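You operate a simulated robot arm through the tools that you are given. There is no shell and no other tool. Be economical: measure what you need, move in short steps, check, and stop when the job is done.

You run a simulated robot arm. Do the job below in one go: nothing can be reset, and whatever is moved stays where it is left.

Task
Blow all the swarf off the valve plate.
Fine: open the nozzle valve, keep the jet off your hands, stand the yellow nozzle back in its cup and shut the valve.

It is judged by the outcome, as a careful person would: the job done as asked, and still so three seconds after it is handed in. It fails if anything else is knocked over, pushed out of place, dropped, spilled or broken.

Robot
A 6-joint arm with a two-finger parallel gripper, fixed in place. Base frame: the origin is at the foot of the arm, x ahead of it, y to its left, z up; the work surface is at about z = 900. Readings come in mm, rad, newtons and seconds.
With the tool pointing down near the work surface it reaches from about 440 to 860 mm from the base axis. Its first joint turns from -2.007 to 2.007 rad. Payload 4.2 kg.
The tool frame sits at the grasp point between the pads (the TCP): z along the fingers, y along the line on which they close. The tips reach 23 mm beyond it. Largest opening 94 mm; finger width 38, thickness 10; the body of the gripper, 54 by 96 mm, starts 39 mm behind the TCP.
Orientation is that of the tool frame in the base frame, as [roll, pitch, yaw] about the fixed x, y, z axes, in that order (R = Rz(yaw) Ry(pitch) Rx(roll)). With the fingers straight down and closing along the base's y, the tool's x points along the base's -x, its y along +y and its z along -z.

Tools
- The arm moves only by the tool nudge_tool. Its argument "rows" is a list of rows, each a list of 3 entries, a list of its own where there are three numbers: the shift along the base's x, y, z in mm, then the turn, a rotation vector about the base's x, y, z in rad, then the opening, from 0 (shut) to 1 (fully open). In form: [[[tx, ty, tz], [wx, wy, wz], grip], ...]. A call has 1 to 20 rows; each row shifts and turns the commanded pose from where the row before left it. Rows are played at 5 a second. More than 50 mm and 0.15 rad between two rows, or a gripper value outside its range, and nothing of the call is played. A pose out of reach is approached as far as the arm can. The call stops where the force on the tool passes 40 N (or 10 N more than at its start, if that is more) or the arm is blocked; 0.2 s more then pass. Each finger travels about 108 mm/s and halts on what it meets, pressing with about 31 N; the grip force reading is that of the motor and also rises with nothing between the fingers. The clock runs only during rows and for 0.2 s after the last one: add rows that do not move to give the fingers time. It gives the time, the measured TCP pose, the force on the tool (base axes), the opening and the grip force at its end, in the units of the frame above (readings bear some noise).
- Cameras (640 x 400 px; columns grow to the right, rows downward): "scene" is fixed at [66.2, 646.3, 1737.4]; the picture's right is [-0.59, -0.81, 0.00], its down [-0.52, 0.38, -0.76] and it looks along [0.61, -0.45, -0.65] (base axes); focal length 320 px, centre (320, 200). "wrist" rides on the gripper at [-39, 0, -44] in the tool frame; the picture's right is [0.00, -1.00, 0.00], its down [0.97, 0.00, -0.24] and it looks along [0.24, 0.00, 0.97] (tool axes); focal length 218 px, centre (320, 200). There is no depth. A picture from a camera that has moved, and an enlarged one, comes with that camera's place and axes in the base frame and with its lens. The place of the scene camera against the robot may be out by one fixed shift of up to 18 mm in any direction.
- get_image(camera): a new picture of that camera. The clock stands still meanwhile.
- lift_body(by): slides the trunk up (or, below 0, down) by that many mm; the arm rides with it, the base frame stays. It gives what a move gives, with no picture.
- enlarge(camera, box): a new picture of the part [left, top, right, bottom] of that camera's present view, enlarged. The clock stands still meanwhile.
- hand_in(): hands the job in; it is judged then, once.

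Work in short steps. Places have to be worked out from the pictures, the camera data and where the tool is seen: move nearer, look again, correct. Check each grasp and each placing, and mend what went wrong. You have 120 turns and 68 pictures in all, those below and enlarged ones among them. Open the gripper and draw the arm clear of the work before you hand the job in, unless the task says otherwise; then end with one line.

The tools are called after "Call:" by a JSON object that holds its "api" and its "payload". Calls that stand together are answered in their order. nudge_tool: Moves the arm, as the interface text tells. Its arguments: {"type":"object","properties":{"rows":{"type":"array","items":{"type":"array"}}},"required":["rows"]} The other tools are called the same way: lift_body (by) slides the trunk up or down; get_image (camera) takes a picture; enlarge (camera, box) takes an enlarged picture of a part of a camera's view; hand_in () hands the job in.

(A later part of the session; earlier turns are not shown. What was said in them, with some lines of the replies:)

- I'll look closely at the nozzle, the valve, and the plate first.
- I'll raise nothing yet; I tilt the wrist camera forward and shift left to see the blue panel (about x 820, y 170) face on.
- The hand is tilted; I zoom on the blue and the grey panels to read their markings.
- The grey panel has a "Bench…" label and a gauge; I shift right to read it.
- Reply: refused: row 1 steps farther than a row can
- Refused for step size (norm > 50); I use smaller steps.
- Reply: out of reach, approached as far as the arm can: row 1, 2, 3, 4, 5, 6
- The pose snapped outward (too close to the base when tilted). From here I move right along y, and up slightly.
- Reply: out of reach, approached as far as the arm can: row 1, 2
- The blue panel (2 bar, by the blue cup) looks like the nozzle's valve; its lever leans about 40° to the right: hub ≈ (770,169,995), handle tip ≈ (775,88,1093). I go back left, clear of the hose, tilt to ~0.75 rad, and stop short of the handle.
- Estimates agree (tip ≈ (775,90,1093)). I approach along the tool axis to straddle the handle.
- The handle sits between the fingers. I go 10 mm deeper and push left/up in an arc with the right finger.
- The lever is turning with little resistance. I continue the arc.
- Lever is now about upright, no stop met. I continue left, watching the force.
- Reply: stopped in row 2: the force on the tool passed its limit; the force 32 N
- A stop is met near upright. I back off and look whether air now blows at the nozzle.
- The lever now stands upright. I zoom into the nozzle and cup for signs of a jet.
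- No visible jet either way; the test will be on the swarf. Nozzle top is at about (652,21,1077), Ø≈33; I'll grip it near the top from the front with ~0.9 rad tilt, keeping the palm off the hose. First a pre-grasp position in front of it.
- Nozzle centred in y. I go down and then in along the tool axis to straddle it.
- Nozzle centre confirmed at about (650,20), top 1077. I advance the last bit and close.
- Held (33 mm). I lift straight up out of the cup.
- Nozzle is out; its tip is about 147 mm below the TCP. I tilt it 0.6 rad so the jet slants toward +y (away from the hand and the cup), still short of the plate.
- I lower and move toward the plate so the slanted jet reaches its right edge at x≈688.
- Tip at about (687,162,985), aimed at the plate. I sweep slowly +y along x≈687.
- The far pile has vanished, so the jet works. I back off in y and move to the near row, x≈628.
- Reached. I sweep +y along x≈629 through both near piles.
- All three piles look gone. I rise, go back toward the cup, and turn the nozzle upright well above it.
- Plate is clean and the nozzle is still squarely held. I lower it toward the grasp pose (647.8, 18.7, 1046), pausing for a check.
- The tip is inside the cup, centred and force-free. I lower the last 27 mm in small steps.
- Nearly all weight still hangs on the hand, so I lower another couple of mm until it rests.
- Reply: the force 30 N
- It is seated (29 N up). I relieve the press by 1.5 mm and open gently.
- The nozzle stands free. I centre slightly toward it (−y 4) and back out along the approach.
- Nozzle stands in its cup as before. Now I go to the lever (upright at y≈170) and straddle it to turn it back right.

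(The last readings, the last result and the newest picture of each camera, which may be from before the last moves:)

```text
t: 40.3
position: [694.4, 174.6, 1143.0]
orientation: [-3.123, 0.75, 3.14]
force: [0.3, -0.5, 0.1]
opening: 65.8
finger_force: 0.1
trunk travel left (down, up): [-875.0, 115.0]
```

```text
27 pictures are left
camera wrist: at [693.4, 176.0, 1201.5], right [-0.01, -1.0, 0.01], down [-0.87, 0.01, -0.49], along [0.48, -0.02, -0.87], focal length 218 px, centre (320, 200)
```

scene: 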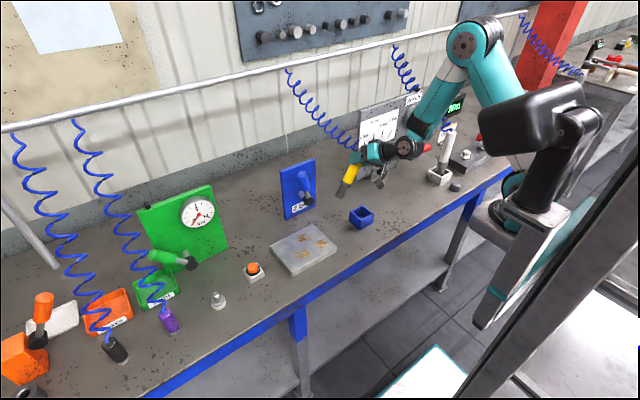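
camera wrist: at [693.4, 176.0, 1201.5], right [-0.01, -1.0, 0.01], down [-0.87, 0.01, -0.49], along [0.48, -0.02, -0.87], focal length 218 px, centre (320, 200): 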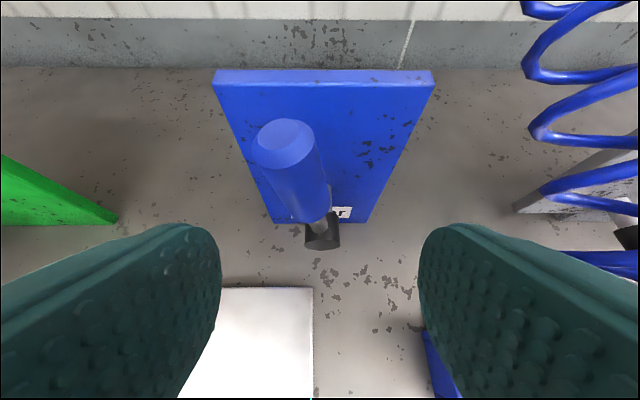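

The lever tip is at y≈190; I shift left 14 mm while approaching to straddle it.

Call:
{"api": "nudge_tool", "payload": {"rows": [[[0, 14, 0], [0, 0, 0], 0.7], [[22, 0, -18], [0, 0, 0], 0.7], [[22, 0, -18], [0, 0, 0], 0.7], [[18, 0, -16], [0, 0, 0], 0.7], [[0, 0, 0], [0, 0, 0], 0.7]]}}

Call:
{"api": "get_image", "payload": {"camera": "wrist"}}

```text
t: 41.5
position: [757.7, 188.0, 1087.8]
orientation: [-3.125, 0.748, 3.141]
force: [0.2, -0.2, 0.0]
opening: 65.7
finger_force: 0.0
trunk travel left (down, up): [-875.0, 115.0]
```

```text
26 pictures are left
camera wrist: at [755.8, 188.1, 1146.5], right [-0.01, -1.0, 0.01], down [-0.87, 0.01, -0.49], along [0.49, -0.02, -0.87], focal length 218 px, centre (320, 200)
```

wrist: 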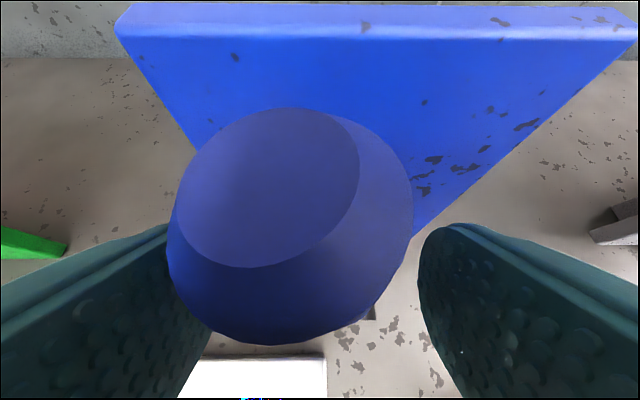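

Straddled. I push right along the arc.

Call:
{"api": "nudge_tool", "payload": {"rows": [[[0, -15, 2], [0, 0, 0], 0.7], [[0, -15, 0], [0, 0, 0], 0.7], [[0, -15, -2], [0, 0, 0], 0.7], [[0, -12, -5], [0, 0, 0], 0.7], [[0, -10, -5], [0, 0, 0], 0.7], [[0, 0, 0], [0, 0, 0], 0.7]]}}

Call:
{"api": "get_image", "payload": {"camera": "wrist"}}

```text
t: 42.9
position: [755.4, 118.2, 1078.1]
orientation: [-3.123, 0.749, 3.14]
force: [-0.4, 2.3, 0.4]
opening: 66.5
finger_force: 0.1
trunk travel left (down, up): [-875.0, 115.0]
```

```text
25 pictures are left
camera wrist: at [754.0, 119.1, 1136.7], right [-0.01, -1.0, 0.01], down [-0.87, 0.01, -0.48], along [0.48, -0.02, -0.87], focal length 218 px, centre (320, 200)
```

wrist: 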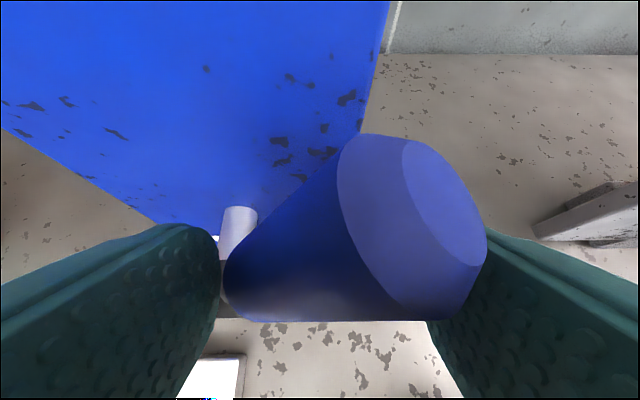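

Lever nearly back to its first angle; I continue in small steps to feel for the shut stop.

Call:
{"api": "nudge_tool", "payload": {"rows": [[[0, -5, -3], [0, 0, 0], 0.7], [[0, -5, -3], [0, 0, 0], 0.7], [[0, -5, -3], [0, 0, 0], 0.7], [[0, 0, 0], [0, 0, 0], 0.7]]}}

Call:
{"api": "get_image", "payload": {"camera": "wrist"}}

```text
t: 43.9
position: [755.2, 107.2, 1071.9]
orientation: [-3.13, 0.754, 3.139]
force: [-0.8, 19.7, 12.9]
opening: 74.7
finger_force: 10.3
trunk travel left (down, up): [-875.0, 115.0]
```

```text
24 pictures are left
camera wrist: at [753.6, 107.3, 1129.3], right [-0.01, -1.0, 0.01], down [-0.87, 0.01, -0.49], along [0.49, -0.01, -0.87], focal length 218 px, centre (320, 200)
```

wrist: 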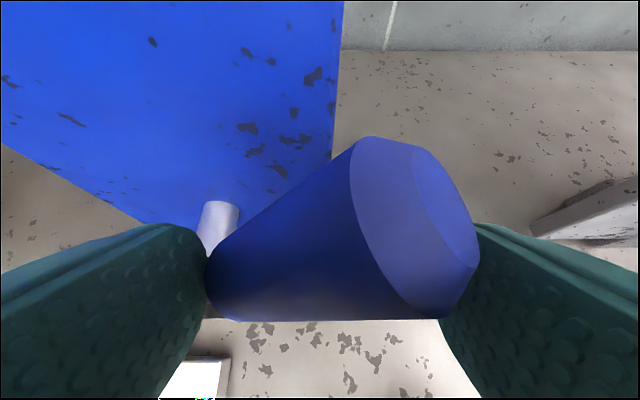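

Force 20 N: either the stop or a wedge between both fingers. I open to 0.85 and press again with the left finger only.

Call:
{"api": "nudge_tool", "payload": {"rows": [[[0, 0, 0], [0, 0, 0], 0.85], [[0, 0, 0], [0, 0, 0], 0.85], [[0, -4, 0], [0, 0, 0], 0.85], [[0, -4, 0], [0, 0, 0], 0.85], [[0, -4, 0], [0, 0, 0], 0.85], [[0, 0, 0], [0, 0, 0], 0.85]]}}

Call:
{"api": "get_image", "payload": {"camera": "wrist"}}

```text
t: 45.3
position: [755.6, 96.6, 1068.4]
orientation: [-3.131, 0.745, 3.14]
force: [-3.9, 32.4, -9.0]
opening: 93.8
finger_force: 16.2
trunk travel left (down, up): [-875.0, 115.0]
```

```text
23 pictures are left
camera wrist: at [753.9, 97.3, 1126.7], right [-0.01, -1.0, 0.01], down [-0.88, 0.0, -0.48], along [0.48, -0.01, -0.88], focal length 218 px, centre (320, 200)
```

wrist: 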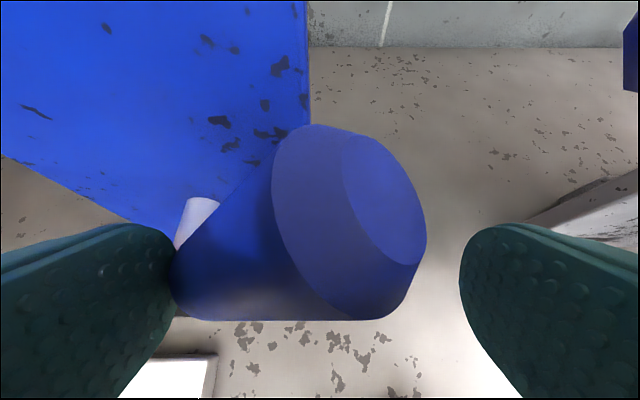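

The right finger is free and the left presses 32 N without turning it: the shut stop. I relieve and back out.

Call:
{"api": "nudge_tool", "payload": {"rows": [[[0, 8, 0], [0, 0, 0], 0.85], [[0, 7, 0], [0, 0, 0], 0.9], [[-22, 0, 20], [0, 0, 0], 0.9], [[-25, 0, 25], [0, 0, 0], 0.9], [[-25, 0, 25], [0, 0, 0], 0.9], [[-20, 5, 40], [0, 0, 0], 1], [[-10, 5, 45], [0, 0, 0], 1], [[0, 0, 45], [0, 0, 0], 1], [[0, 0, 0], [0, 0, 0], 1], [[0, 0, 0], [0, 0, 0], 1]]}}

Call:
{"api": "get_image", "payload": {"camera": "wrist"}}

Call:
{"api": "enlarge", "payload": {"camera": "scene", "box": [250, 130, 410, 280]}}

Call:
{"api": "get_image", "payload": {"camera": "scene"}}

```text
t: 47.5
position: [652.5, 116.5, 1268.8]
orientation: [-3.124, 0.749, 3.139]
force: [0.2, 0.1, 0.1]
opening: 93.9
finger_force: 0.1
trunk travel left (down, up): [-875.0, 115.0]
```

```text
22 pictures are left
camera wrist: at [651.3, 118.2, 1327.9], right [-0.01, -1.0, 0.01], down [-0.87, 0.01, -0.49], along [0.48, -0.02, -0.87], focal length 218 px, centre (320, 200)
```

wrist: 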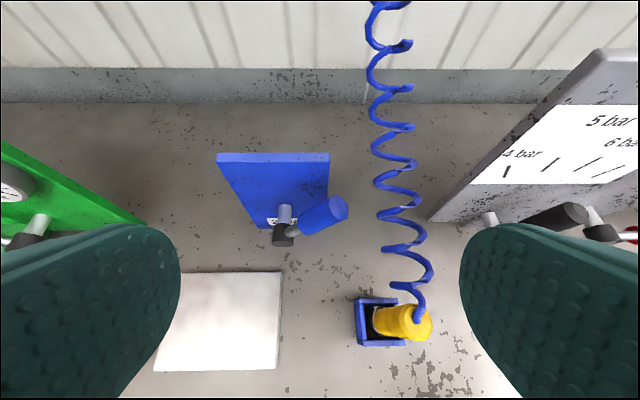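

```text
2.67 times, centred on (330, 205) of scene
camera zoom: at [66.2, 646.3, 1737.4], right [-0.59, -0.81, 0.0], down [-0.52, 0.38, -0.76], along [0.61, -0.45, -0.65], focal length 854 px, centre (293, 187)
```

zoom: 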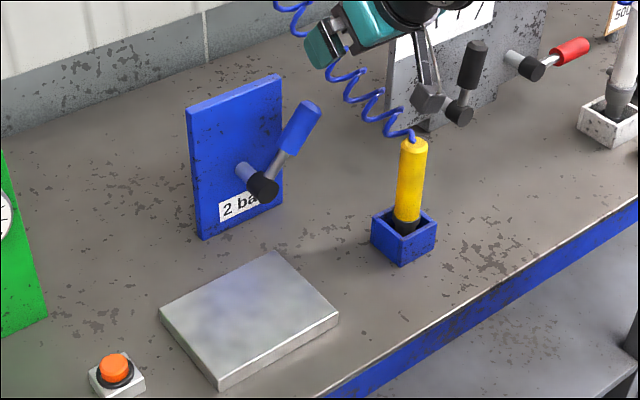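

```text
20 pictures are left
```

scene: 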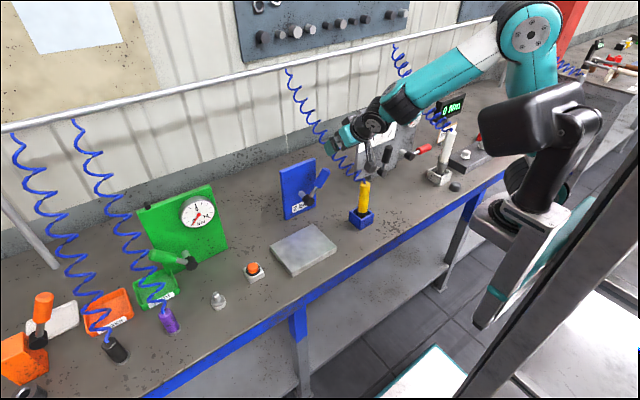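

The plate is clean, the nozzle stands in its cup, the lever is back at its shut stop, and the hand is open and clear. I hand in.

Call:
{"api": "hand_in", "payload": {}}

```text
The job is handed in.
```

The swarf is blown off the valve plate, the yellow nozzle is standing back in its blue cup, and the blue 2 bar nozzle valve is shut against its stop.
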